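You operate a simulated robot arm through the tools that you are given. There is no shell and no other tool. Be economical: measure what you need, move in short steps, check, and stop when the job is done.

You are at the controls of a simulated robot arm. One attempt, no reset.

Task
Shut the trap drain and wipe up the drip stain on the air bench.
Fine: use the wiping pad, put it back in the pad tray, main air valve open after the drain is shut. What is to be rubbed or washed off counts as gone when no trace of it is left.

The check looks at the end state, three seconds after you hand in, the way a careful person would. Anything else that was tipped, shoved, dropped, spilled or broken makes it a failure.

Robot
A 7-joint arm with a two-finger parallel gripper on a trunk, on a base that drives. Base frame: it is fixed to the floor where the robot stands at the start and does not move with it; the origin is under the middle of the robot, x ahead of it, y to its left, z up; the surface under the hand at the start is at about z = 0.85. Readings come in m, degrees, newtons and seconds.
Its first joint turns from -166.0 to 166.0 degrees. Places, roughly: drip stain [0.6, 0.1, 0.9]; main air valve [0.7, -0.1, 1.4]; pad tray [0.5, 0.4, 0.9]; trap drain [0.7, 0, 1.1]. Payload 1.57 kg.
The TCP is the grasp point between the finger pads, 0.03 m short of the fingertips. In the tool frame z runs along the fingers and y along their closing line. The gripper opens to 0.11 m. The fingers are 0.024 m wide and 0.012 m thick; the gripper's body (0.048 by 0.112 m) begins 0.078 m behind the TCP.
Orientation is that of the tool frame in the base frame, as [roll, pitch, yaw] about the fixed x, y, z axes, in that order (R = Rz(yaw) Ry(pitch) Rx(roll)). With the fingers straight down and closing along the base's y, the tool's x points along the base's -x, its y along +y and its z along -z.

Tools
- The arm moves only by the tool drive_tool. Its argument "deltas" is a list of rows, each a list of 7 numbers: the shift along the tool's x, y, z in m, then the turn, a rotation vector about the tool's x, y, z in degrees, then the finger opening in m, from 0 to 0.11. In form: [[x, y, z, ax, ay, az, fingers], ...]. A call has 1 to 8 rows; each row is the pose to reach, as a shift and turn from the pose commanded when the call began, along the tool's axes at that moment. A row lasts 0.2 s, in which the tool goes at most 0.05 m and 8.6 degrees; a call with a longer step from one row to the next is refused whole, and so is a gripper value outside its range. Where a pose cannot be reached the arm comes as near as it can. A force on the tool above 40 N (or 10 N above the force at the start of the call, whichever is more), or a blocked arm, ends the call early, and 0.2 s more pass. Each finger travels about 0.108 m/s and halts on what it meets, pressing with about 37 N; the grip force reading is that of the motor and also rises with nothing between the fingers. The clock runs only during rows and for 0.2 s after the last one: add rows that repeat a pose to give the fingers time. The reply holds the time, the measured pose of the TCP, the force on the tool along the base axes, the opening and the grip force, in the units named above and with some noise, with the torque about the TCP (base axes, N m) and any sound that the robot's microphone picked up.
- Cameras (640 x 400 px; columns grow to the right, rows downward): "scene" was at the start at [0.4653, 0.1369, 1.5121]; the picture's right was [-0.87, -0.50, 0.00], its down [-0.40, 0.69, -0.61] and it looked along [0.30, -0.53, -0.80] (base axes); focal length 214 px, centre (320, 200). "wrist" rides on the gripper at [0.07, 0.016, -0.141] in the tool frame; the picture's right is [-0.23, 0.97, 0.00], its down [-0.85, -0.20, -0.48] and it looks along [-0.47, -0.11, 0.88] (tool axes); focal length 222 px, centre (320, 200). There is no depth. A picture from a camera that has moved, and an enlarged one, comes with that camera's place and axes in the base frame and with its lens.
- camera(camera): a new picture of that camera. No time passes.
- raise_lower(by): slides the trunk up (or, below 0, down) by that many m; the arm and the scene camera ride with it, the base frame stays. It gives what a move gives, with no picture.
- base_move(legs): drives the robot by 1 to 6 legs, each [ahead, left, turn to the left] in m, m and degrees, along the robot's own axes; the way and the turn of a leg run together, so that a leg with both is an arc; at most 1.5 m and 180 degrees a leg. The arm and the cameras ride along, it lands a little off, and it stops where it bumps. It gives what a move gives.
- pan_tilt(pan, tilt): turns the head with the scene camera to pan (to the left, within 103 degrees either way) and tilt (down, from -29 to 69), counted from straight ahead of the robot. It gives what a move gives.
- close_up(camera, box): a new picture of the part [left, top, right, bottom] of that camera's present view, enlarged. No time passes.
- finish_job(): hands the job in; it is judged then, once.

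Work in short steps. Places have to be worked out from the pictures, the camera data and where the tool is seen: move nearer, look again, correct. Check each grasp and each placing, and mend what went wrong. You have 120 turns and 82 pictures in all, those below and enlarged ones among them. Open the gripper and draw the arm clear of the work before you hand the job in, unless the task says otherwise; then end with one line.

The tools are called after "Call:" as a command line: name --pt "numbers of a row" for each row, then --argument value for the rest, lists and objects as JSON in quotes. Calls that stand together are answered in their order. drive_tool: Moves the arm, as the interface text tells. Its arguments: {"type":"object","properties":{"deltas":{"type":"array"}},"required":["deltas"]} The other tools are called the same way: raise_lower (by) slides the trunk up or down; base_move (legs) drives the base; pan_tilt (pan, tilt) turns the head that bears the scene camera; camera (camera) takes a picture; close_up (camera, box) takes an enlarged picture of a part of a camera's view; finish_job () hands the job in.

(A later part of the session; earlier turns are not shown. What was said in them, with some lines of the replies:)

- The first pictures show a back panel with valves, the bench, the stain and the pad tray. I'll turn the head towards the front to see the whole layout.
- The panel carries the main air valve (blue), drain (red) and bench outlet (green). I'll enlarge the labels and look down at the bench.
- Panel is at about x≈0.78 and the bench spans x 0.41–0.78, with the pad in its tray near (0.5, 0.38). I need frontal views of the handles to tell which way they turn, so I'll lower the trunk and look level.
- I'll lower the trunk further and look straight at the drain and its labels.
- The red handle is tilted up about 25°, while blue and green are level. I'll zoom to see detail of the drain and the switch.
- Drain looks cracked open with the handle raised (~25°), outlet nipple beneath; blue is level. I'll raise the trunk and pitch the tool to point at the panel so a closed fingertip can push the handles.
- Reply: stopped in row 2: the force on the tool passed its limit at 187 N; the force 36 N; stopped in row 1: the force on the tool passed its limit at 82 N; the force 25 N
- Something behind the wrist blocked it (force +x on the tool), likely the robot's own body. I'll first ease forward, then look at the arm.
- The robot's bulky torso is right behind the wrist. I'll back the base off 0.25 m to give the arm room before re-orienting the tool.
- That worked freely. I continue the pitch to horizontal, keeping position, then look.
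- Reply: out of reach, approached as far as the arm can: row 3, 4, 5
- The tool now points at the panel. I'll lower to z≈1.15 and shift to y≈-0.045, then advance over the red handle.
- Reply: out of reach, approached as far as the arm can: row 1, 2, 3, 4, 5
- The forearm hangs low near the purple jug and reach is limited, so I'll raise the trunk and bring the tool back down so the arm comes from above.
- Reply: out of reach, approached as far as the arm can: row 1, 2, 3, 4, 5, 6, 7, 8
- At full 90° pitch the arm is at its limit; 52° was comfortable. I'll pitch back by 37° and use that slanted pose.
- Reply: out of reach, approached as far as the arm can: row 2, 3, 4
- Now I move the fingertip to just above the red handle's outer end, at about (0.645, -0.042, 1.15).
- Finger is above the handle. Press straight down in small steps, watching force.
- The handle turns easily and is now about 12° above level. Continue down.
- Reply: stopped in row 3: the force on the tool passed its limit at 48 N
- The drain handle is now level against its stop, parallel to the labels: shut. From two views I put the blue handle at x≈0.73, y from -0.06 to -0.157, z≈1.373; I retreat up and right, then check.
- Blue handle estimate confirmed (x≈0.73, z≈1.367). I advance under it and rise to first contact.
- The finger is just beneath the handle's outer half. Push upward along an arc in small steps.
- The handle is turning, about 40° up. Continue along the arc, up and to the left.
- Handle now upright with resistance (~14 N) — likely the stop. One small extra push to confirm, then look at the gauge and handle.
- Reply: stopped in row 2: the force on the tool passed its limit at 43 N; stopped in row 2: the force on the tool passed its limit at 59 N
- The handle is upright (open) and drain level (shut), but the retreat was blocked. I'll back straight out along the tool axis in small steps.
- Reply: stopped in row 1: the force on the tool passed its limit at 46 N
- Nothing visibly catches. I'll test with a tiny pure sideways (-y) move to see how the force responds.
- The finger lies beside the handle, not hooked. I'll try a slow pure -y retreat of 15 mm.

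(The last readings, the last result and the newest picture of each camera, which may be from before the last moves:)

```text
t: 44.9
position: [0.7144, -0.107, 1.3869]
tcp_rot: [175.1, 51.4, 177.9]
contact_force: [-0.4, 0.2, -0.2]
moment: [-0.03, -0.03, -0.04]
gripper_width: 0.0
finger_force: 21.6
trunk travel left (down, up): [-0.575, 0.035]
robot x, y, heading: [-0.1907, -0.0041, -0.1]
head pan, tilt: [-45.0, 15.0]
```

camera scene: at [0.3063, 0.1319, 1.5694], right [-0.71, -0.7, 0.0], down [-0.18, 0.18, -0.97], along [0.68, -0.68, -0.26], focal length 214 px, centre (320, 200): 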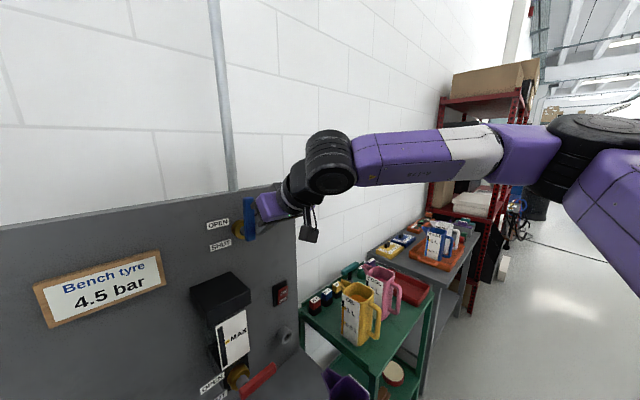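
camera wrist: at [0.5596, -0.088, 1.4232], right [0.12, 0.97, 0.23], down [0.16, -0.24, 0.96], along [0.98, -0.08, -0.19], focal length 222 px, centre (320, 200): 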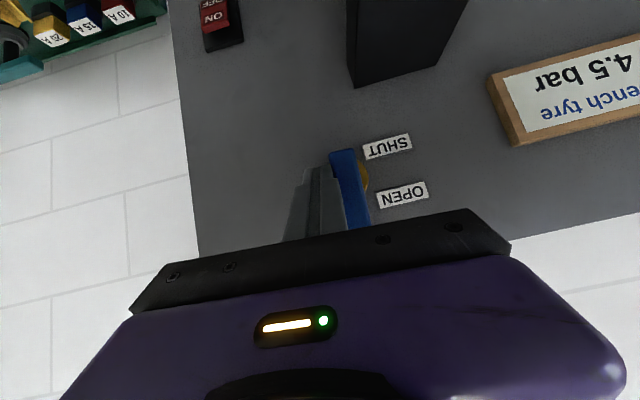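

Free now with zero force. I back out along the tool axis and check the panel and gauge.

Call:
drive_tool --pt "0 -0.005 -0.02 0 0 0 0" --pt "0 -0.01 -0.05 0 0 0 0" --pt "0 -0.01 -0.09 0 0 0 0" --pt "0 -0.01 -0.13 0 0 0 0"

Call:
pan_tilt --pan 0 --tilt 45

Call:
camera --camera "scene"

```text
t: 45.3
position: [0.7057, -0.1012, 1.3886]
tcp_rot: [174.9, 50.5, 178.8]
contact_force: [-1.4, -9.5, 0.4]
moment: [-0.18, 0.04, -0.2]
gripper_width: 0.0
finger_force: 21.6
trunk travel left (down, up): [-0.575, 0.035]
robot x, y, heading: [-0.1901, 0.0025, -0.3]
head pan, tilt: [-45.0, 15.0]
stopped in row 2: the force on the tool passed its limit at 60 N (the readings are from after the stop); the commanded pose is now the measured one
```

```text
t: 46.5
position: [0.7073, -0.1013, 1.3887]
tcp_rot: [174.8, 50.5, 178.8]
contact_force: [1.2, -21.3, -2.4]
moment: [-0.45, -0.01, -0.46]
gripper_width: 0.0
finger_force: 21.1
trunk travel left (down, up): [-0.575, 0.035]
robot x, y, heading: [-0.1909, -0.003, -0.4]
head pan, tilt: [0.0, 45.0]
```

```text
47 pictures are left
camera scene: at [0.322, 0.197, 1.5227], right [-0.01, -1.0, 0.0], down [-0.71, 0.0, -0.71], along [0.71, 0.0, -0.71], focal length 214 px, centre (320, 200)
```

scene: 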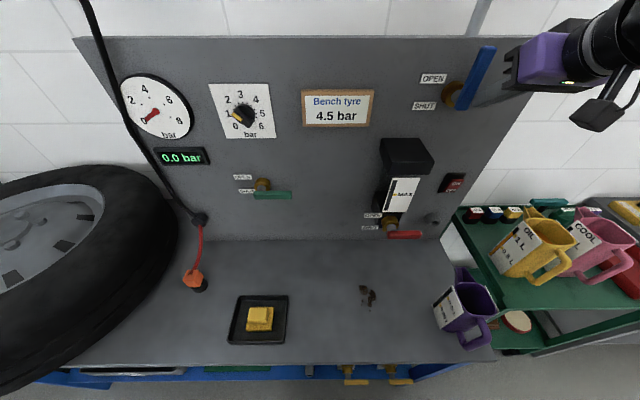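

Retreating along the tool axis makes the arm swing left into the handle. Pure -y moves worked, so I'll gain more sideways clearance first.

Call:
drive_tool --pt "0 -0.003 0 0 0 0 0" --pt "0 -0.006 0 0 0 0 0" --pt "0 -0.01 0 0 0 0 0" --pt "0 -0.015 0 0 0 0 0" --pt "0 -0.02 0 0 0 0 0" --pt "0 -0.025 0 0 0 0 0" --pt "0 -0.03 0 0 0 0 0" --pt "0 -0.035 0 0 0 0 0"

```text
t: 48.2
position: [0.7078, -0.1335, 1.389]
tcp_rot: [174.9, 50.8, 178.9]
contact_force: [0.2, 0.2, -0.2]
moment: [0.0, -0.01, 0.0]
gripper_width: 0.0
finger_force: 22.0
trunk travel left (down, up): [-0.575, 0.035]
robot x, y, heading: [-0.1882, 0.0018, -0.4]
head pan, tilt: [0.0, 45.0]
```

Clear sideways. Now I back the base off 0.1 m, which pulls the tool straight out.

Call:
base_move --legs '[[-0.1, 0, 0]]'

Call:
close_up --camera "scene" --box '[340, 20, 540, 260]'

```text
t: 49.4
position: [0.6065, -0.1321, 1.3868]
tcp_rot: [174.7, 50.6, 178.9]
contact_force: [0.7, -0.4, -0.1]
moment: [0.01, -0.02, 0.01]
gripper_width: 0.0002
finger_force: 20.8
trunk travel left (down, up): [-0.575, 0.035]
robot x, y, heading: [-0.2885, -0.0016, -0.6]
head pan, tilt: [0.0, 45.0]
```

```text
1.67 times, centred on (440, 140) of scene
camera zoom: at [0.2202, 0.1983, 1.5225], right [-0.01, -1.0, 0.0], down [-0.71, 0.0, -0.71], along [0.71, 0.0, -0.71], focal length 358 px, centre (120, 300)
```

zoom: 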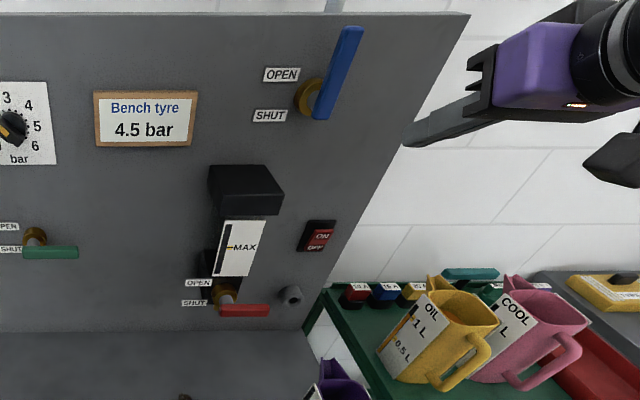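

Blue is at OPEN stop, red is level at SHUT. Next is the pad: I pitch the tool back to straight down.

Call:
drive_tool --pt "0 0 -0.01 0 8.4 0 0" --pt "0 0 -0.02 0 16.8 0 0" --pt "0 0 -0.03 0 25.2 0 0.02" --pt "0 0 -0.04 0 33.6 0 0.04" --pt "0 0 -0.05 0 42 0 0.06" --pt "0 0 -0.06 0 50.4 0 0.08"

```text
t: 50.8
position: [0.5596, -0.1363, 1.4251]
tcp_rot: [176.7, 0.2, -177.1]
contact_force: [0.9, 0.1, -0.8]
moment: [0.01, -0.01, 0.01]
gripper_width: 0.0801
finger_force: 0.0
trunk travel left (down, up): [-0.575, 0.035]
robot x, y, heading: [-0.293, 0.0003, -0.2]
head pan, tilt: [0.0, 45.0]
```

Vertical again. I travel left and down toward the pad tray at about (0.505, 0.36), correcting the small tilt.

Call:
drive_tool --pt "0.01 0.04 0.01 0.5 0 0.5 0.08" --pt "0.02 0.08 0.03 1 0 1 0.08" --pt "0.03 0.12 0.05 2 0 1.5 0.08" --pt "0.04 0.16 0.07 3 0 2 0.08" --pt "0.05 0.2 0.09 3.3 0 2.9 0.08" --pt "0.055 0.24 0.11 3.3 0 2.9 0.08" --pt "0.055 0.28 0.13 3.3 0 2.9 0.08" --pt "0.055 0.32 0.15 3.3 0 2.9 0.08"

Call:
drive_tool --pt "0 0.04 0.02 0 0 0 0.08" --pt "0 0.08 0.04 0 0 0 0.08" --pt "0 0.12 0.06 0 0 0 0.08" --pt "0 0.155 0.08 0 0 0 0.08" --pt "0 0.165 0.12 0 0 0 0.08"

Call:
pan_tilt --pan 10 --tilt 50

Call:
camera --camera "scene"

Call:
camera --camera "wrist"

```text
t: 52.6
position: [0.4882, 0.1862, 1.2919]
tcp_rot: [180.0, 0.1, 179.9]
contact_force: [0.2, -0.2, 0.6]
moment: [0.03, -0.01, 0.01]
gripper_width: 0.08
finger_force: 0.2
trunk travel left (down, up): [-0.575, 0.035]
robot x, y, heading: [-0.2923, 0.0015, -0.5]
head pan, tilt: [0.0, 45.0]
```

```text
t: 53.8
position: [0.4894, 0.3526, 1.1743]
tcp_rot: [-180.0, 0.3, 180.0]
contact_force: [0.6, 0.1, -0.5]
moment: [0.07, 0.01, 0.03]
gripper_width: 0.0803
finger_force: 0.1
trunk travel left (down, up): [-0.575, 0.035]
robot x, y, heading: [-0.2923, -0.001, -0.4]
head pan, tilt: [0.0, 45.0]
```

```text
t: 54.5
position: [0.4885, 0.3532, 1.1735]
tcp_rot: [-180.0, 0.2, 180.0]
contact_force: [-0.6, 0.4, 0.1]
moment: [-0.02, 0.01, -0.03]
gripper_width: 0.0801
finger_force: 0.1
trunk travel left (down, up): [-0.575, 0.035]
robot x, y, heading: [-0.2891, -0.0031, -0.2]
head pan, tilt: [10.0, 50.0]
```

```text
45 pictures are left
camera scene: at [0.2145, 0.2118, 1.5157], right [0.17, -0.99, 0.0], down [-0.76, -0.13, -0.64], along [0.63, 0.11, -0.77], focal length 214 px, centre (320, 200)
```

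scene: 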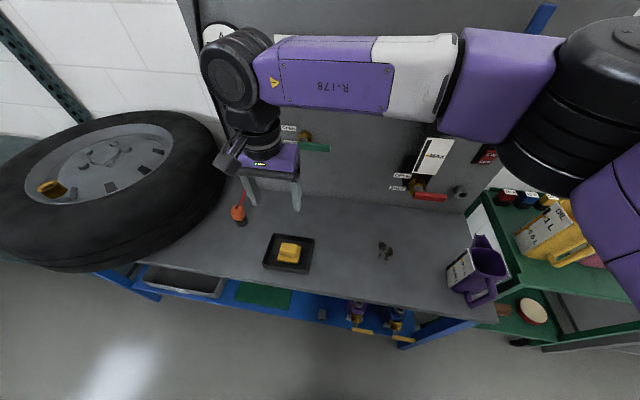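

```text
44 pictures are left
camera wrist: at [0.4195, 0.3691, 1.3155], right [0.23, 0.97, 0.0], down [0.85, -0.2, 0.48], along [0.47, -0.11, -0.88], focal length 222 px, centre (320, 200)
```

wrist: 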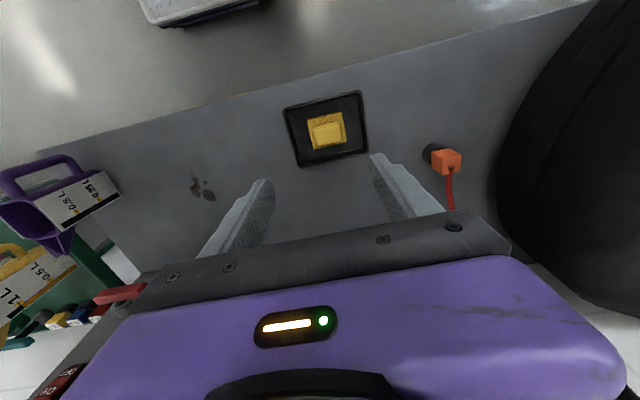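

Pad is at about (0.507, 0.362). I enlarge both pad and stain for shape and orientation.

Call:
close_up --camera "wrist" --box '[270, 80, 390, 180]'

Call:
close_up --camera "wrist" --box '[160, 150, 260, 230]'

Call:
close_up --camera "scene" --box '[250, 220, 410, 290]'

```text
4.00 times, centred on (330, 130) of wrist
camera zoom: at [0.4195, 0.3691, 1.3155], right [0.23, 0.97, 0.0], down [0.85, -0.2, 0.48], along [0.47, -0.11, -0.88], focal length 888 px, centre (280, 480)
```

zoom: 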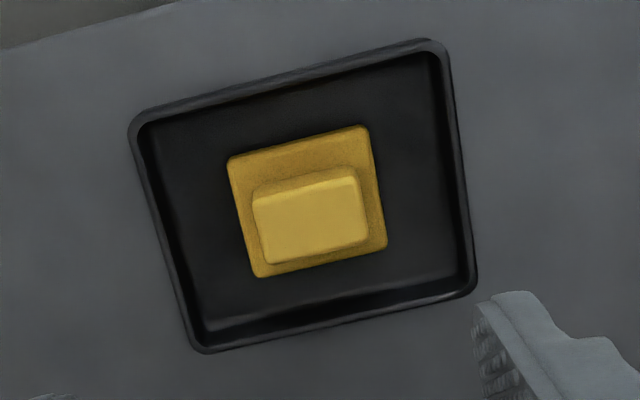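

```text
5.00 times, centred on (210, 190) of wrist
camera zoom: at [0.4195, 0.3691, 1.3155], right [0.23, 0.97, 0.0], down [0.85, -0.2, 0.48], along [0.47, -0.11, -0.88], focal length 1111 px, centre (870, 250)
```

zoom: 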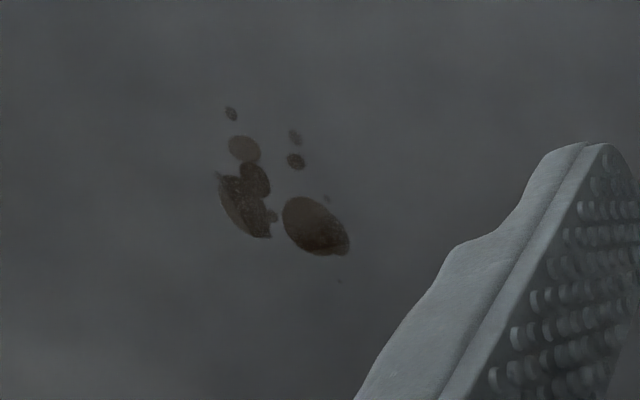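

```text
4.00 times, centred on (330, 255) of scene
camera zoom: at [0.2145, 0.2118, 1.5157], right [0.17, -0.99, 0.0], down [-0.76, -0.13, -0.64], along [0.63, 0.11, -0.77], focal length 858 px, centre (280, -20)
```

zoom: 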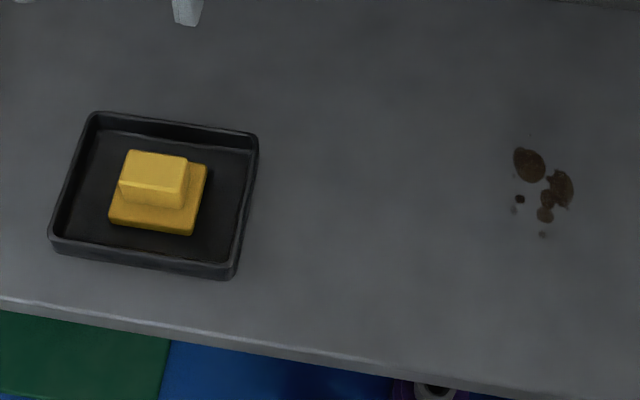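

Pad's grip block is ~0.05 m wide along y at (0.512, 0.362); stain spans about x 0.53–0.63, y 0.02–0.08. I descend above the pad and check alignment.

Call:
drive_tool --pt "-0.008 0.003 0.045 0 0 0 0.08" --pt "-0.016 0.006 0.09 0 0 0 0.08" --pt "-0.023 0.009 0.135 0 0 0 0.08" --pt "-0.023 0.009 0.175 0 0 0 0.08" --pt "-0.023 0.009 0.205 0 0 0 0.08"

Call:
camera --camera "wrist"

Call:
close_up --camera "scene" --box '[200, 160, 360, 280]'

```text
t: 55.7
position: [0.5124, 0.3626, 0.9684]
tcp_rot: [179.9, 0.4, -179.9]
contact_force: [0.6, 0.7, -0.6]
moment: [-0.01, -0.01, 0.0]
gripper_width: 0.08
finger_force: 0.0
trunk travel left (down, up): [-0.575, 0.035]
robot x, y, heading: [-0.2887, -0.0033, -0.5]
head pan, tilt: [10.0, 50.0]
```

```text
40 pictures are left
camera wrist: at [0.4434, 0.3795, 1.1097], right [0.23, 0.97, 0.0], down [0.85, -0.2, 0.48], along [0.47, -0.11, -0.88], focal length 222 px, centre (320, 200)
```

wrist: 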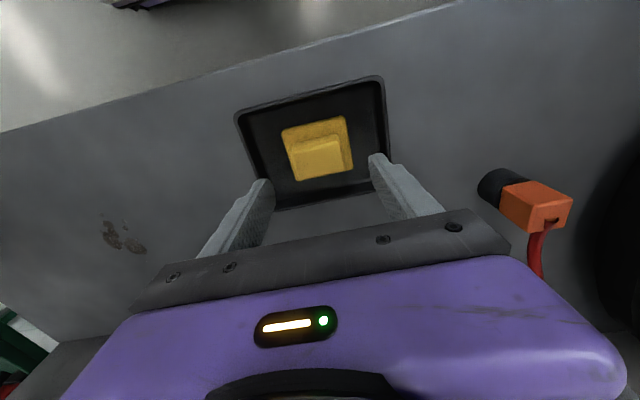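

```text
3.33 times, centred on (280, 220) of scene
camera zoom: at [0.2144, 0.2117, 1.5158], right [0.17, -0.99, 0.0], down [-0.76, -0.13, -0.64], along [0.63, 0.11, -0.77], focal length 715 px, centre (453, 133)
```

zoom: 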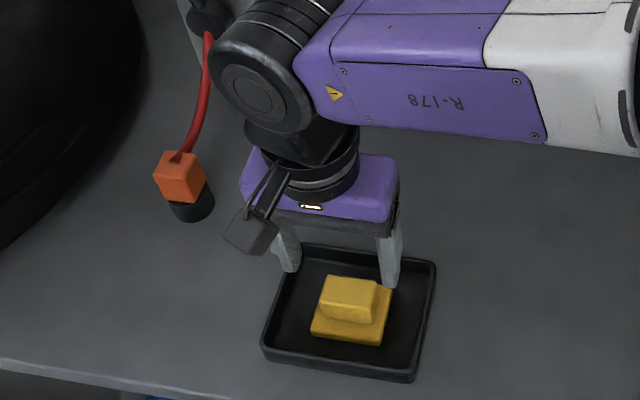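

Aligned within a few mm; I lower to z≈0.91 and shift x by -3 mm.

Call:
drive_tool --pt "0.003 0 0.03 0 0 0 0.08" --pt "0.003 0 0.055 0 0 0 0.08"

Call:
camera --camera "wrist"

Call:
close_up --camera "scene" --box '[230, 190, 350, 280]'

```text
t: 56.3
position: [0.5108, 0.3625, 0.9125]
tcp_rot: [179.9, 0.2, 180.0]
contact_force: [0.2, 0.1, 0.7]
moment: [0.02, 0.0, -0.01]
gripper_width: 0.0801
finger_force: 0.0
trunk travel left (down, up): [-0.575, 0.035]
robot x, y, heading: [-0.2869, 0.0018, -0.6]
head pan, tilt: [10.0, 50.0]
```

```text
38 pictures are left
camera wrist: at [0.4413, 0.3783, 1.0542], right [0.23, 0.97, 0.0], down [0.85, -0.2, 0.48], along [0.47, -0.11, -0.88], focal length 222 px, centre (320, 200)
```

wrist: 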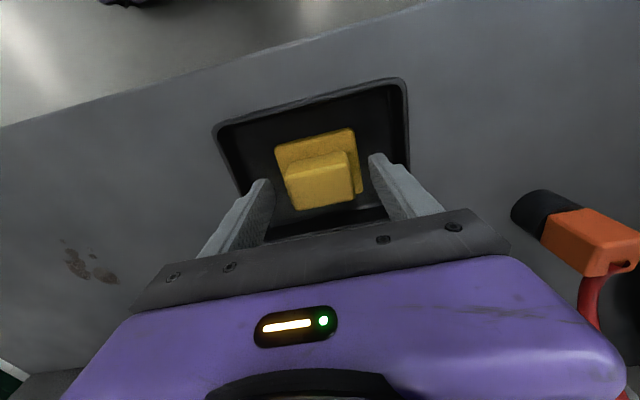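

```text
4.44 times, centred on (290, 235) of scene
camera zoom: at [0.2144, 0.2117, 1.5158], right [0.17, -0.99, 0.0], down [-0.76, -0.13, -0.64], along [0.63, 0.11, -0.77], focal length 953 px, centre (453, 44)
```

zoom: 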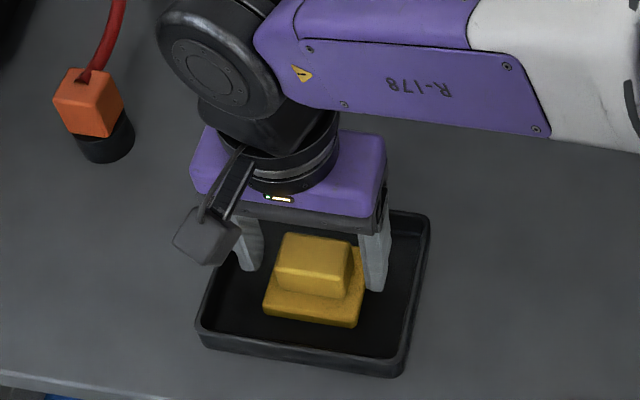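

Block top looks to be at z≈0.89–0.90 and its centre at x≈0.514. I lower 9 mm more, nudge x +3 mm and close on the block.

Call:
drive_tool --pt "-0.003 0 0.009 0 0 0 0.08" --pt "-0.003 0 0.009 0 0 0 0.06" --pt "-0.003 0 0.009 0 0 0 0.03" --pt "-0.003 0 0.009 0 0 0 0.03" --pt "-0.003 0 0.009 0 0 0 0.03"

Call:
camera --camera "wrist"

```text
t: 57.5
position: [0.5127, 0.3621, 0.9045]
tcp_rot: [179.9, 0.3, 180.0]
contact_force: [0.3, 0.9, 0.6]
moment: [0.01, -0.06, 0.03]
gripper_width: 0.0489
finger_force: 37.3
trunk travel left (down, up): [-0.575, 0.035]
robot x, y, heading: [-0.2928, -0.0003, -0.1]
head pan, tilt: [10.0, 50.0]
```

```text
36 pictures are left
camera wrist: at [0.4439, 0.3784, 1.0457], right [0.23, 0.97, 0.0], down [0.85, -0.2, 0.48], along [0.47, -0.11, -0.88], focal length 222 px, centre (320, 200)
```

wrist: 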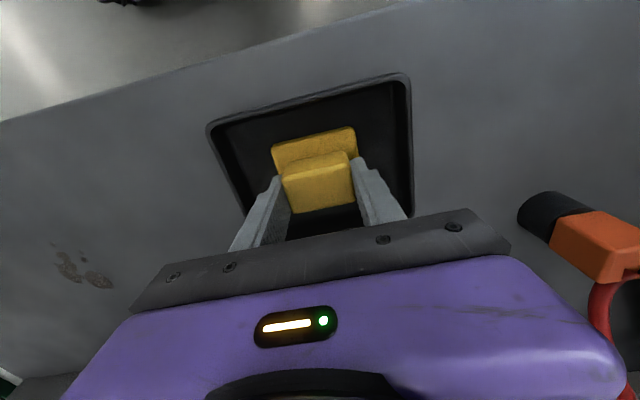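

Gripped at 0.049 m with 37 N. Lift 8 cm and check it's held.

Call:
drive_tool --pt "0 0 -0.03 0 0 0 0.03" --pt "0 0 -0.07 0 0 0 0.03" --pt "0 0 -0.09 0 0 0 0.03"

Call:
close_up --camera "scene" --box '[200, 150, 440, 300]'

```text
t: 58.3
position: [0.5127, 0.3608, 0.9965]
tcp_rot: [-180.0, 0.2, -180.0]
contact_force: [0.2, 0.6, -0.3]
moment: [-0.02, 0.0, -0.03]
gripper_width: 0.0487
finger_force: 37.0
trunk travel left (down, up): [-0.575, 0.035]
robot x, y, heading: [-0.2885, -0.0017, -0.2]
head pan, tilt: [10.0, 50.0]
```

```text
2.67 times, centred on (320, 225) of scene
camera zoom: at [0.2145, 0.2119, 1.5156], right [0.17, -0.99, 0.0], down [-0.76, -0.13, -0.64], along [0.63, 0.11, -0.77], focal length 572 px, centre (320, 133)
```

zoom: 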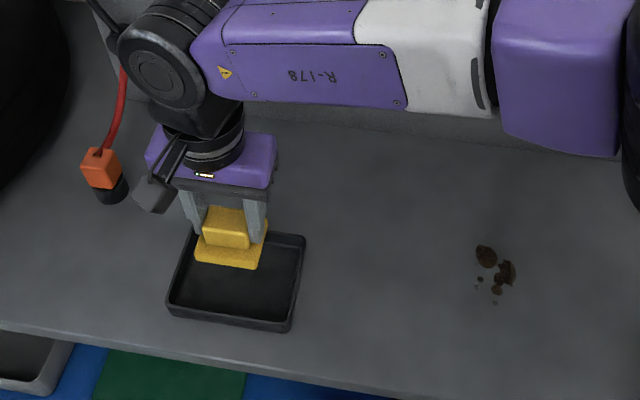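

Pad is held. Carry it at z≈0.97 to above the near end of the stain (0.55, 0.06) and look at clearances.

Call:
drive_tool --pt "0 -0.043 0 0 0 0 0.03" --pt "0 -0.086 0 0 0 0 0.03" --pt "0 -0.13 0 0 0 0 0.03" --pt "-0.01 -0.173 0 0 0 0 0.03" --pt "-0.02 -0.216 0.01 0 0 0 0.03" --pt "-0.03 -0.26 0.02 0 0 0 0.03" --pt "-0.037 -0.3 0.03 0 0 0 0.03"

Call:
pan_tilt --pan -10 --tilt 45

Call:
camera --camera "scene"

Call:
camera --camera "wrist"

```text
t: 59.9
position: [0.5498, 0.0614, 0.9654]
tcp_rot: [180.0, 0.1, 180.0]
contact_force: [0.8, 0.3, -0.6]
moment: [-0.04, 0.0, -0.02]
gripper_width: 0.0489
finger_force: 37.0
trunk travel left (down, up): [-0.575, 0.035]
robot x, y, heading: [-0.2939, -0.0034, -0.1]
head pan, tilt: [10.0, 50.0]
```

```text
t: 60.8
position: [0.5496, 0.0614, 0.9654]
tcp_rot: [180.0, 0.2, 180.0]
contact_force: [-0.1, 0.3, -1.1]
moment: [0.02, -0.03, 0.03]
gripper_width: 0.0491
finger_force: 36.5
trunk travel left (down, up): [-0.575, 0.035]
robot x, y, heading: [-0.294, 0.0001, -0.2]
head pan, tilt: [-10.0, 45.0]
```

```text
34 pictures are left
camera scene: at [0.2186, 0.1842, 1.5226], right [-0.18, -0.98, 0.0], down [-0.7, 0.13, -0.71], along [0.7, -0.13, -0.71], focal length 214 px, centre (320, 200)
```

scene: 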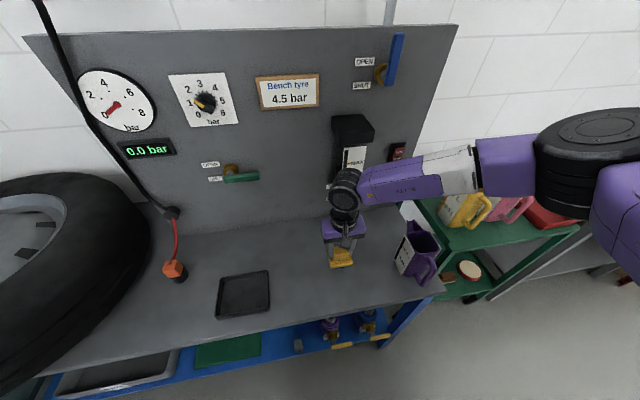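

```text
33 pictures are left
camera wrist: at [0.4798, 0.0773, 1.1067], right [0.23, 0.97, 0.0], down [0.85, -0.2, 0.48], along [0.47, -0.11, -0.88], focal length 222 px, centre (320, 200)
```

wrist: 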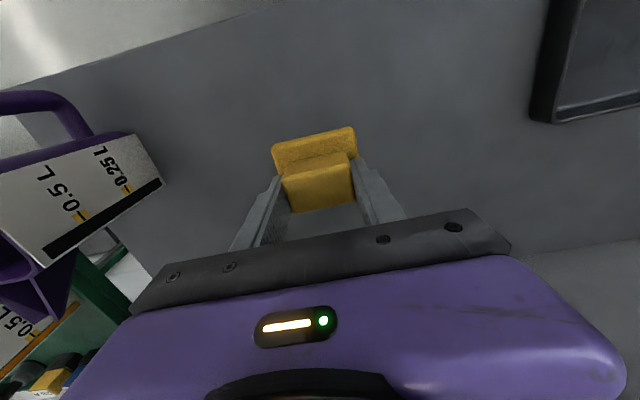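

I zoom on wrist vs. red handle and lubricator for clearance.

Call:
close_up --camera "scene" --box '[290, 100, 450, 290]'

```text
2.11 times, centred on (370, 195) of scene
camera zoom: at [0.2186, 0.1842, 1.5226], right [-0.18, -0.98, 0.0], down [-0.7, 0.13, -0.71], along [0.7, -0.13, -0.71], focal length 452 px, centre (215, 210)
```

zoom: 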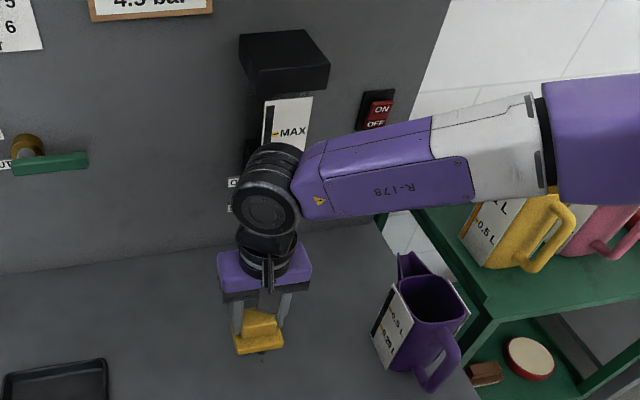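

Wrist is clear of the drain handle and filter. I lower the pad slowly onto the bench until light contact.

Call:
drive_tool --pt "0 0 0.03 0 0 0 0.03" --pt "0 0 0.05 0 0 0 0.03" --pt "0 0 0.058 0 0 0 0.03" --pt "0 0 0.062 0 0 0 0.03" --pt "0 0 0.065 0 0 0 0.03"

```text
t: 62.0
position: [0.5504, 0.0619, 0.8991]
tcp_rot: [179.9, 0.2, -180.0]
contact_force: [0.8, 0.3, 0.3]
moment: [0.01, -0.03, 0.0]
gripper_width: 0.0491
finger_force: 36.4
trunk travel left (down, up): [-0.575, 0.035]
robot x, y, heading: [-0.2909, -0.0025, -0.5]
head pan, tilt: [-10.0, 45.0]
```

No contact yet at z=0.899; I go down a few mm more in 2 mm steps.

Call:
drive_tool --pt "0 0 0.002 0 0 0 0.03" --pt "0 0 0.004 0 0 0 0.03" --pt "0 0 0.006 0 0 0 0.03"

```text
t: 62.7
position: [0.5506, 0.0605, 0.9004]
tcp_rot: [-180.0, 0.4, 179.9]
contact_force: [-9.1, -2.0, 22.6]
moment: [-0.1, 0.56, 0.05]
gripper_width: 0.0488
finger_force: 37.2
trunk travel left (down, up): [-0.575, 0.035]
robot x, y, heading: [-0.2924, -0.0016, -0.4]
head pan, tilt: [-10.0, 45.0]
stopped in row 3: the force on the tool passed its limit at 45 N (the readings are from after the stop); the commanded pose is now the measured one
```

Contact at z≈0.900 with ~20 N. Now stroke forward in x to 0.60 and back, easing 0.5 mm.

Call:
drive_tool --pt "0 0 -0.0005 0 0 0 0.03" --pt "-0.015 0 -0.0005 0 0 0 0.03" --pt "-0.03 0 -0.0005 0 0 0 0.03" --pt "-0.045 0 -0.0005 0 0 0 0.03" --pt "-0.03 0.005 -0.0005 0 0 0 0.03" --pt "-0.015 0.01 -0.0005 0 0 0 0.03" --pt "0 0.01 -0.0005 0 0 0 0.03"

```text
t: 64.3
position: [0.5526, 0.0725, 0.8995]
tcp_rot: [180.0, 0.6, 179.9]
contact_force: [12.8, 0.0, 28.7]
moment: [-0.11, -0.32, 0.09]
gripper_width: 0.0489
finger_force: 37.5
trunk travel left (down, up): [-0.575, 0.035]
robot x, y, heading: [-0.2929, 0.0025, -0.4]
head pan, tilt: [-10.0, 45.0]
```

Good wiping contact. Next strokes: at y≈0.075 forward to x≈0.605 and back to x≈0.54.

Call:
drive_tool --pt "-0.015 0.003 0 0 0 0 0.03" --pt "-0.03 0.003 0 0 0 0 0.03" --pt "-0.045 0.003 0 0 0 0 0.03" --pt "-0.052 0 0 0 0 0 0.03" --pt "-0.035 -0.008 0 0 0 0 0.03" --pt "-0.02 -0.016 0 0 0 0 0.03" --pt "0 -0.024 0 0 0 0 0.03" --pt "0.015 -0.03 0 0 0 0 0.03"

Call:
drive_tool --pt "-0.015 -0.005 0 0 0 0 0.03" --pt "-0.03 -0.006 0 0 0 0 0.03" --pt "-0.045 -0.006 0 0 0 0 0.03" --pt "-0.058 -0.006 0 0 0 0 0.03" --pt "-0.045 0 0 0 0 0 0.03" --pt "-0.03 0.004 0 0 0 0 0.03" --pt "-0.015 0.01 0 0 0 0 0.03" --pt "0 0.015 0 0 0 0 0.03"

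```text
t: 64.6
position: [0.5545, 0.0726, 0.8986]
tcp_rot: [-179.9, 0.1, 179.9]
contact_force: [-6.1, -0.9, 18.6]
moment: [-0.02, -0.21, 0.0]
gripper_width: 0.049
finger_force: 36.6
trunk travel left (down, up): [-0.575, 0.035]
robot x, y, heading: [-0.2901, 0.0, -0.3]
head pan, tilt: [-10.0, 45.0]
stopped in row 1: the force on the tool passed its limit at 49 N (the readings are from after the stop); the commanded pose is now the measured one
```

```text
t: 66.4
position: [0.5576, 0.088, 0.8976]
tcp_rot: [-179.8, 0.2, 179.8]
contact_force: [10.4, -3.3, 25.8]
moment: [0.01, -0.61, 0.01]
gripper_width: 0.049
finger_force: 36.7
trunk travel left (down, up): [-0.575, 0.035]
robot x, y, heading: [-0.2888, -0.0031, -0.1]
head pan, tilt: [-10.0, 45.0]
```

The second set ran at y≈0.07–0.09. Now move to y≈0.035 and stroke there.

Call:
drive_tool --pt "0.01 -0.015 -0.0005 0 0 0 0.03" --pt "0.015 -0.03 -0.0005 0 0 0 0.03" --pt "0.015 -0.045 -0.0005 0 0 0 0.03" --pt "0 -0.053 -0.0005 0 0 0 0.03" --pt "-0.015 -0.053 -0.0005 0 0 0 0.03" --pt "-0.03 -0.053 -0.0005 0 0 0 0.03" --pt "-0.04 -0.05 -0.0005 0 0 0 0.03"

Call:
drive_tool --pt "0.01 0 0 0 0 0 0.03" --pt "0.025 0 0 0 0 0 0.03" --pt "0.04 0.005 0 0 0 0 0.03" --pt "0.055 0.01 0 0 0 0 0.03"

```text
t: 68.0
position: [0.5944, 0.0357, 0.8979]
tcp_rot: [-179.8, 0.1, 179.8]
contact_force: [-6.9, -3.4, 16.6]
moment: [0.21, 0.18, 0.14]
gripper_width: 0.0488
finger_force: 36.8
trunk travel left (down, up): [-0.575, 0.035]
robot x, y, heading: [-0.2932, -0.0025, -0.3]
head pan, tilt: [-10.0, 45.0]
```

```text
t: 69.0
position: [0.5405, 0.0472, 0.8979]
tcp_rot: [-179.9, -0.1, 179.8]
contact_force: [4.1, -1.2, 9.2]
moment: [0.03, -0.19, 0.03]
gripper_width: 0.0488
finger_force: 37.1
trunk travel left (down, up): [-0.575, 0.035]
robot x, y, heading: [-0.2894, -0.0007, -0.2]
head pan, tilt: [-10.0, 45.0]
```

Strokes went through. I lift the pad and move it left to look at the stain.

Call:
drive_tool --pt "0 0 -0.03 0 0 0 0.03" --pt "0 0.03 -0.06 0 0 0 0.03" --pt "0 0.07 -0.07 0 0 0 0.03" --pt "0 0.11 -0.08 0 0 0 0.03" --pt "0 0.13 -0.08 0 0 0 0.03"

Call:
close_up --camera "scene" --box '[290, 200, 410, 300]'

Call:
camera --camera "wrist"

```text
t: 70.2
position: [0.5397, 0.1775, 0.9788]
tcp_rot: [-179.9, 0.0, 179.8]
contact_force: [-0.6, 0.3, -0.5]
moment: [0.0, 0.02, -0.03]
gripper_width: 0.0487
finger_force: 37.0
trunk travel left (down, up): [-0.575, 0.035]
robot x, y, heading: [-0.292, 0.0003, -0.5]
head pan, tilt: [-10.0, 45.0]
```

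```text
4.00 times, centred on (350, 250) of scene
camera zoom: at [0.2186, 0.1839, 1.5226], right [-0.18, -0.98, 0.0], down [-0.7, 0.13, -0.71], along [0.7, -0.13, -0.71], focal length 858 px, centre (200, 0)
```

zoom: 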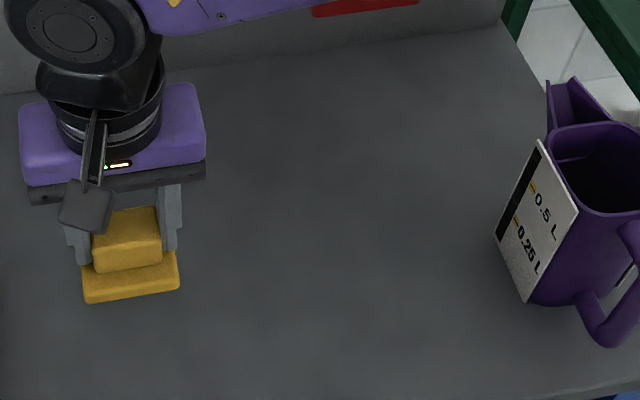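

```text
30 pictures are left
camera wrist: at [0.4714, 0.1955, 1.1193], right [0.23, 0.97, 0.0], down [0.85, -0.2, 0.48], along [0.47, -0.11, -0.88], focal length 222 px, centre (320, 200)
```

wrist: 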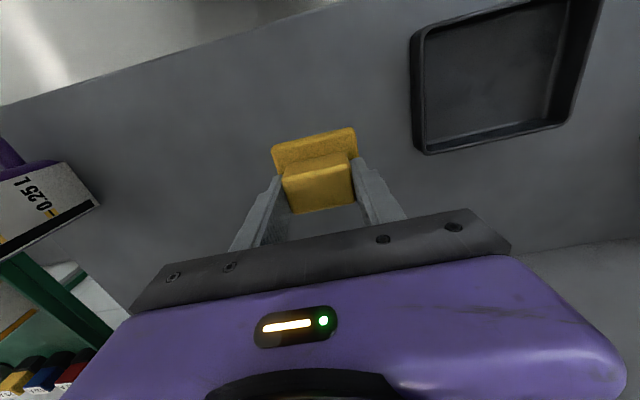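

It appears gone; I enlarge strongly on the stain area to look for traces.

Call:
close_up --camera "scene" --box '[315, 230, 371, 285]'

Call:
close_up --camera "wrist" --box '[120, 100, 260, 230]'

```text
7.27 times, centred on (343, 258) of scene
camera zoom: at [0.2186, 0.1839, 1.5226], right [-0.18, -0.98, 0.0], down [-0.7, 0.13, -0.71], along [0.7, -0.13, -0.71], focal length 1560 px, centre (153, -218)
```

zoom: 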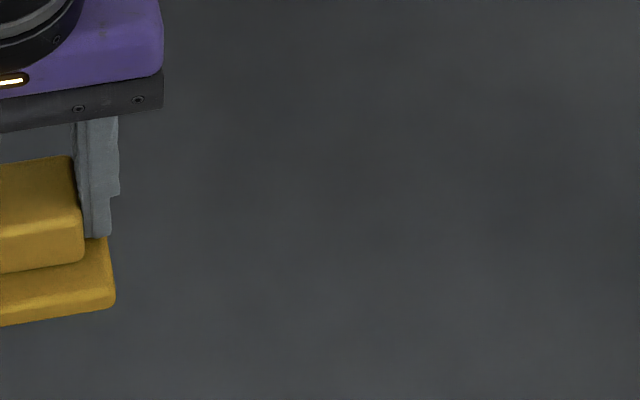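

```text
3.08 times, centred on (190, 165) of wrist
camera zoom: at [0.4714, 0.1955, 1.1193], right [0.23, 0.97, 0.0], down [0.85, -0.2, 0.48], along [0.47, -0.11, -0.88], focal length 684 px, centre (720, 308)
```

zoom: 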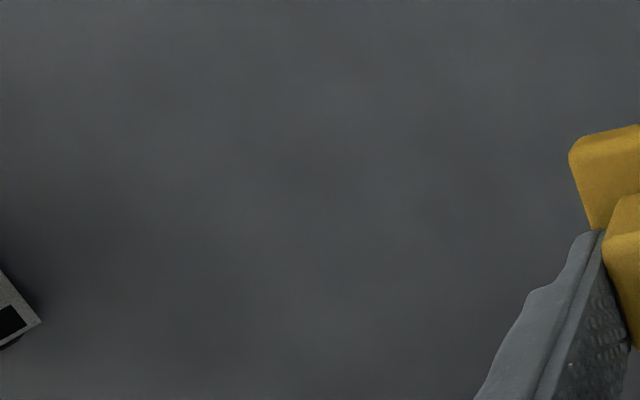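

Bench is clean. Return the pad to the original grasp place (0.5127, 0.362), first above the tray.

Call:
drive_tool --pt "0.005 0.045 -0.015 0 0 0 0.03" --pt "0.014 0.09 -0.015 0 0 0 0.03" --pt "0.022 0.135 -0.015 0 0 0 0.03" --pt "0.027 0.175 -0.015 0 0 0 0.03" --pt "0.027 0.1845 -0.015 0 0 0 0.03" --pt "0.027 0.1845 0.02 0 0 0 0.03" --pt "0.027 0.1845 0.055 0 0 0 0.03" --pt "0.027 0.1845 0.068 0 0 0 0.03"

Call:
camera --camera "wrist"

```text
t: 72.0
position: [0.5116, 0.3623, 0.9107]
tcp_rot: [-179.8, 0.0, 179.9]
contact_force: [0.1, -1.1, -1.0]
moment: [-0.01, 0.0, 0.0]
gripper_width: 0.049
finger_force: 36.5
trunk travel left (down, up): [-0.575, 0.035]
robot x, y, heading: [-0.2869, 0.0001, -0.3]
head pan, tilt: [-10.0, 45.0]
```

```text
27 pictures are left
camera wrist: at [0.4439, 0.3789, 1.0511], right [0.23, 0.97, 0.0], down [0.85, -0.2, 0.48], along [0.47, -0.11, -0.88], focal length 222 px, centre (320, 200)
```

wrist: 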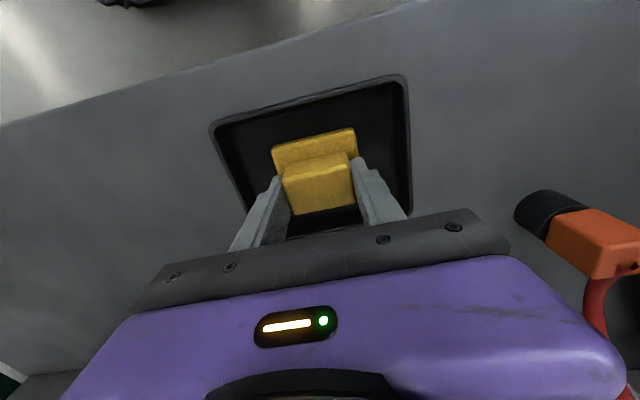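

Pad is over its place in the tray with ~6 mm to go. Lower gently to contact.

Call:
drive_tool --pt "0 0 0.002 0 0 0 0.03" --pt "0 0 0.004 0 0 0 0.03" --pt "0 0 0.006 0 0 0 0.03"

```text
t: 72.8
position: [0.5125, 0.3621, 0.9036]
tcp_rot: [-179.8, 0.0, 179.9]
contact_force: [-0.9, -1.4, 5.2]
moment: [0.11, 0.0, 0.05]
gripper_width: 0.0492
finger_force: 36.9
trunk travel left (down, up): [-0.575, 0.035]
robot x, y, heading: [-0.2913, -0.0043, -0.5]
head pan, tilt: [-10.0, 45.0]
```

Touching the tray floor (5 N). Release, then rise straight up.

Call:
drive_tool --pt "0 0 0 0 0 0 0.06" --pt "0 0 0 0 0 0 0.08" --pt "0 0 0 0 0 0 0.08" --pt "0 0 -0.03 0 0 0 0.08" --pt "0 0 -0.07 0 0 0 0.08" --pt "0 0 -0.12 0 0 0 0.08" --pt "0 0 -0.17 0 0 0 0.08" --pt "0 0 -0.22 0 0 0 0.08"

Call:
pan_tilt --pan 0 --tilt 45

Call:
camera --camera "scene"

```text
t: 74.6
position: [0.5126, 0.3606, 1.1227]
tcp_rot: [-179.8, 0.1, 179.9]
contact_force: [-0.7, 0.3, -1.1]
moment: [-0.01, 0.03, 0.01]
gripper_width: 0.08
finger_force: 0.0
trunk travel left (down, up): [-0.575, 0.035]
robot x, y, heading: [-0.2944, -0.0013, -0.2]
head pan, tilt: [-10.0, 45.0]
```

```text
t: 75.3
position: [0.5117, 0.3631, 1.1215]
tcp_rot: [-179.9, 0.1, 179.8]
contact_force: [0.4, 0.5, -0.5]
moment: [0.04, 0.01, 0.03]
gripper_width: 0.0803
finger_force: 0.0
trunk travel left (down, up): [-0.575, 0.035]
robot x, y, heading: [-0.2905, -0.002, -0.4]
head pan, tilt: [0.0, 45.0]
```

```text
26 pictures are left
camera scene: at [0.2199, 0.1984, 1.5226], right [-0.01, -1.0, 0.0], down [-0.71, 0.0, -0.71], along [0.71, 0.0, -0.71], focal length 214 px, centre (320, 200)
```

scene: 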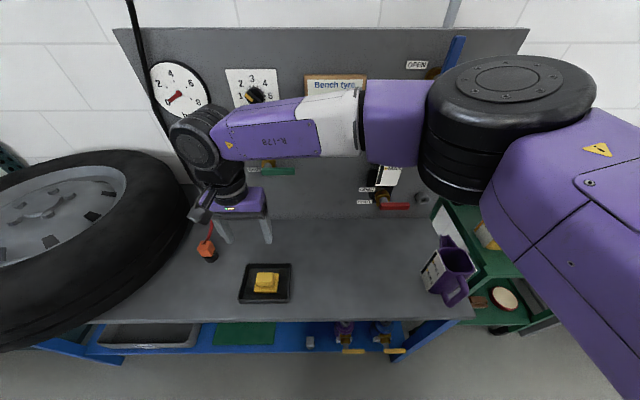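

Pad is back in the tray and the hand is clear. I back the robot off 0.25 m and take a last look at both valves.

Call:
base_move --legs '[[-0.25, 0, 0]]'

Call:
drive_tool --pt "0.02 0 0 0 0 0 0.1" --pt "0.05 0 0 0 0 0 0.1" --pt "0.09 0 0 0 0 0 0.1"

Call:
pan_tilt --pan -15 --tilt 25

Call:
camera --camera "scene"

```text
t: 77.2
position: [0.2594, 0.3624, 1.1217]
tcp_rot: [-179.9, -0.1, 179.8]
contact_force: [0.0, 0.1, -1.0]
moment: [-0.03, 0.04, 0.01]
gripper_width: 0.0798
finger_force: 0.0
trunk travel left (down, up): [-0.575, 0.035]
robot x, y, heading: [-0.542, 0.0053, -0.3]
head pan, tilt: [0.0, 45.0]
```

```text
t: 78.0
position: [0.1679, 0.3612, 1.1219]
tcp_rot: [-180.0, 0.0, 179.7]
contact_force: [0.6, 0.5, -0.4]
moment: [0.01, 0.03, 0.03]
gripper_width: 0.1
finger_force: 0.1
trunk travel left (down, up): [-0.575, 0.035]
robot x, y, heading: [-0.5485, 0.0039, -0.5]
head pan, tilt: [0.0, 45.0]
```

```text
t: 78.8
position: [0.1686, 0.3623, 1.1215]
tcp_rot: [-179.9, 0.0, 179.9]
contact_force: [-1.1, 0.2, -0.3]
moment: [0.01, 0.01, 0.02]
gripper_width: 0.1001
finger_force: 0.0
trunk travel left (down, up): [-0.575, 0.035]
robot x, y, heading: [-0.5458, 0.0012, -0.3]
head pan, tilt: [-15.0, 25.0]
```

```text
25 pictures are left
camera scene: at [-0.0259, 0.1752, 1.5531], right [-0.27, -0.96, 0.0], down [-0.41, 0.11, -0.91], along [0.87, -0.24, -0.42], focal length 214 px, centre (320, 200)
```

scene: 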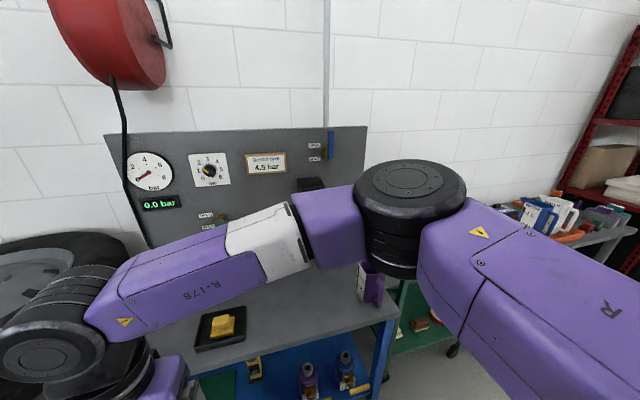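

Drain was level in the previous view; I enlarge the blue handle once more for confirmation.

Call:
close_up --camera "scene" --box '[290, 115, 370, 175]'

Call:
drive_tool --pt "0 -0.04 0.04 0 0 0 0.1" --pt "0 -0.08 0.08 0 0 0 0.1"

Call:
pan_tilt --pan -10 --tilt 30

Call:
camera --camera "scene"

```text
6.67 times, centred on (330, 145) of scene
camera zoom: at [-0.0259, 0.1752, 1.5531], right [-0.27, -0.96, 0.0], down [-0.41, 0.11, -0.91], along [0.87, -0.24, -0.42], focal length 1430 px, centre (253, 567)
```

zoom: 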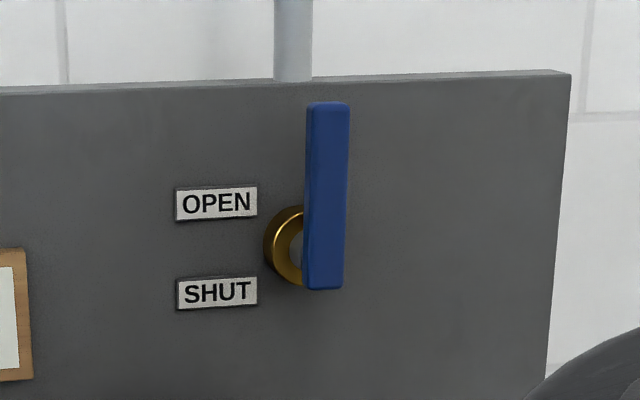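

```text
refused: row 1 steps farther than a row can; nothing moved
```

```text
t: 79.4
position: [0.1682, 0.3612, 1.1222]
tcp_rot: [-179.9, 0.0, 179.8]
contact_force: [0.3, 0.6, 0.6]
moment: [-0.04, 0.0, 0.0]
gripper_width: 0.0999
finger_force: 0.0
trunk travel left (down, up): [-0.575, 0.035]
robot x, y, heading: [-0.542, 0.0008, 0.0]
head pan, tilt: [-10.0, 30.0]
```

```text
23 pictures are left
camera scene: at [-0.0257, 0.1832, 1.5453], right [-0.18, -0.98, 0.0], down [-0.49, 0.09, -0.87], along [0.85, -0.16, -0.5], focal length 214 px, centre (320, 200)
```

scene: 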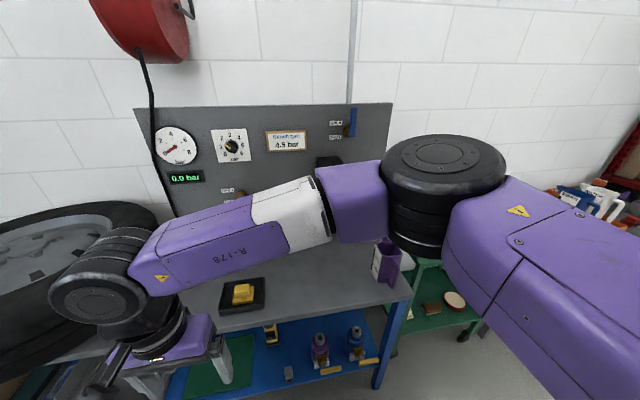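

Main valve upright at OPEN, drain last seen level at SHUT, bench clean, pad in its tray, jug standing, arm clear. Handing in.

Call:
finish_job

```text
The job is handed in.
```

I shut the trap drain first and then opened the main air valve. The drip stain is wiped away with no trace showing in close-ups, and the pad is back in its tray. The bench pressure display still read 0.0 bar afterwards, as it did at the start.
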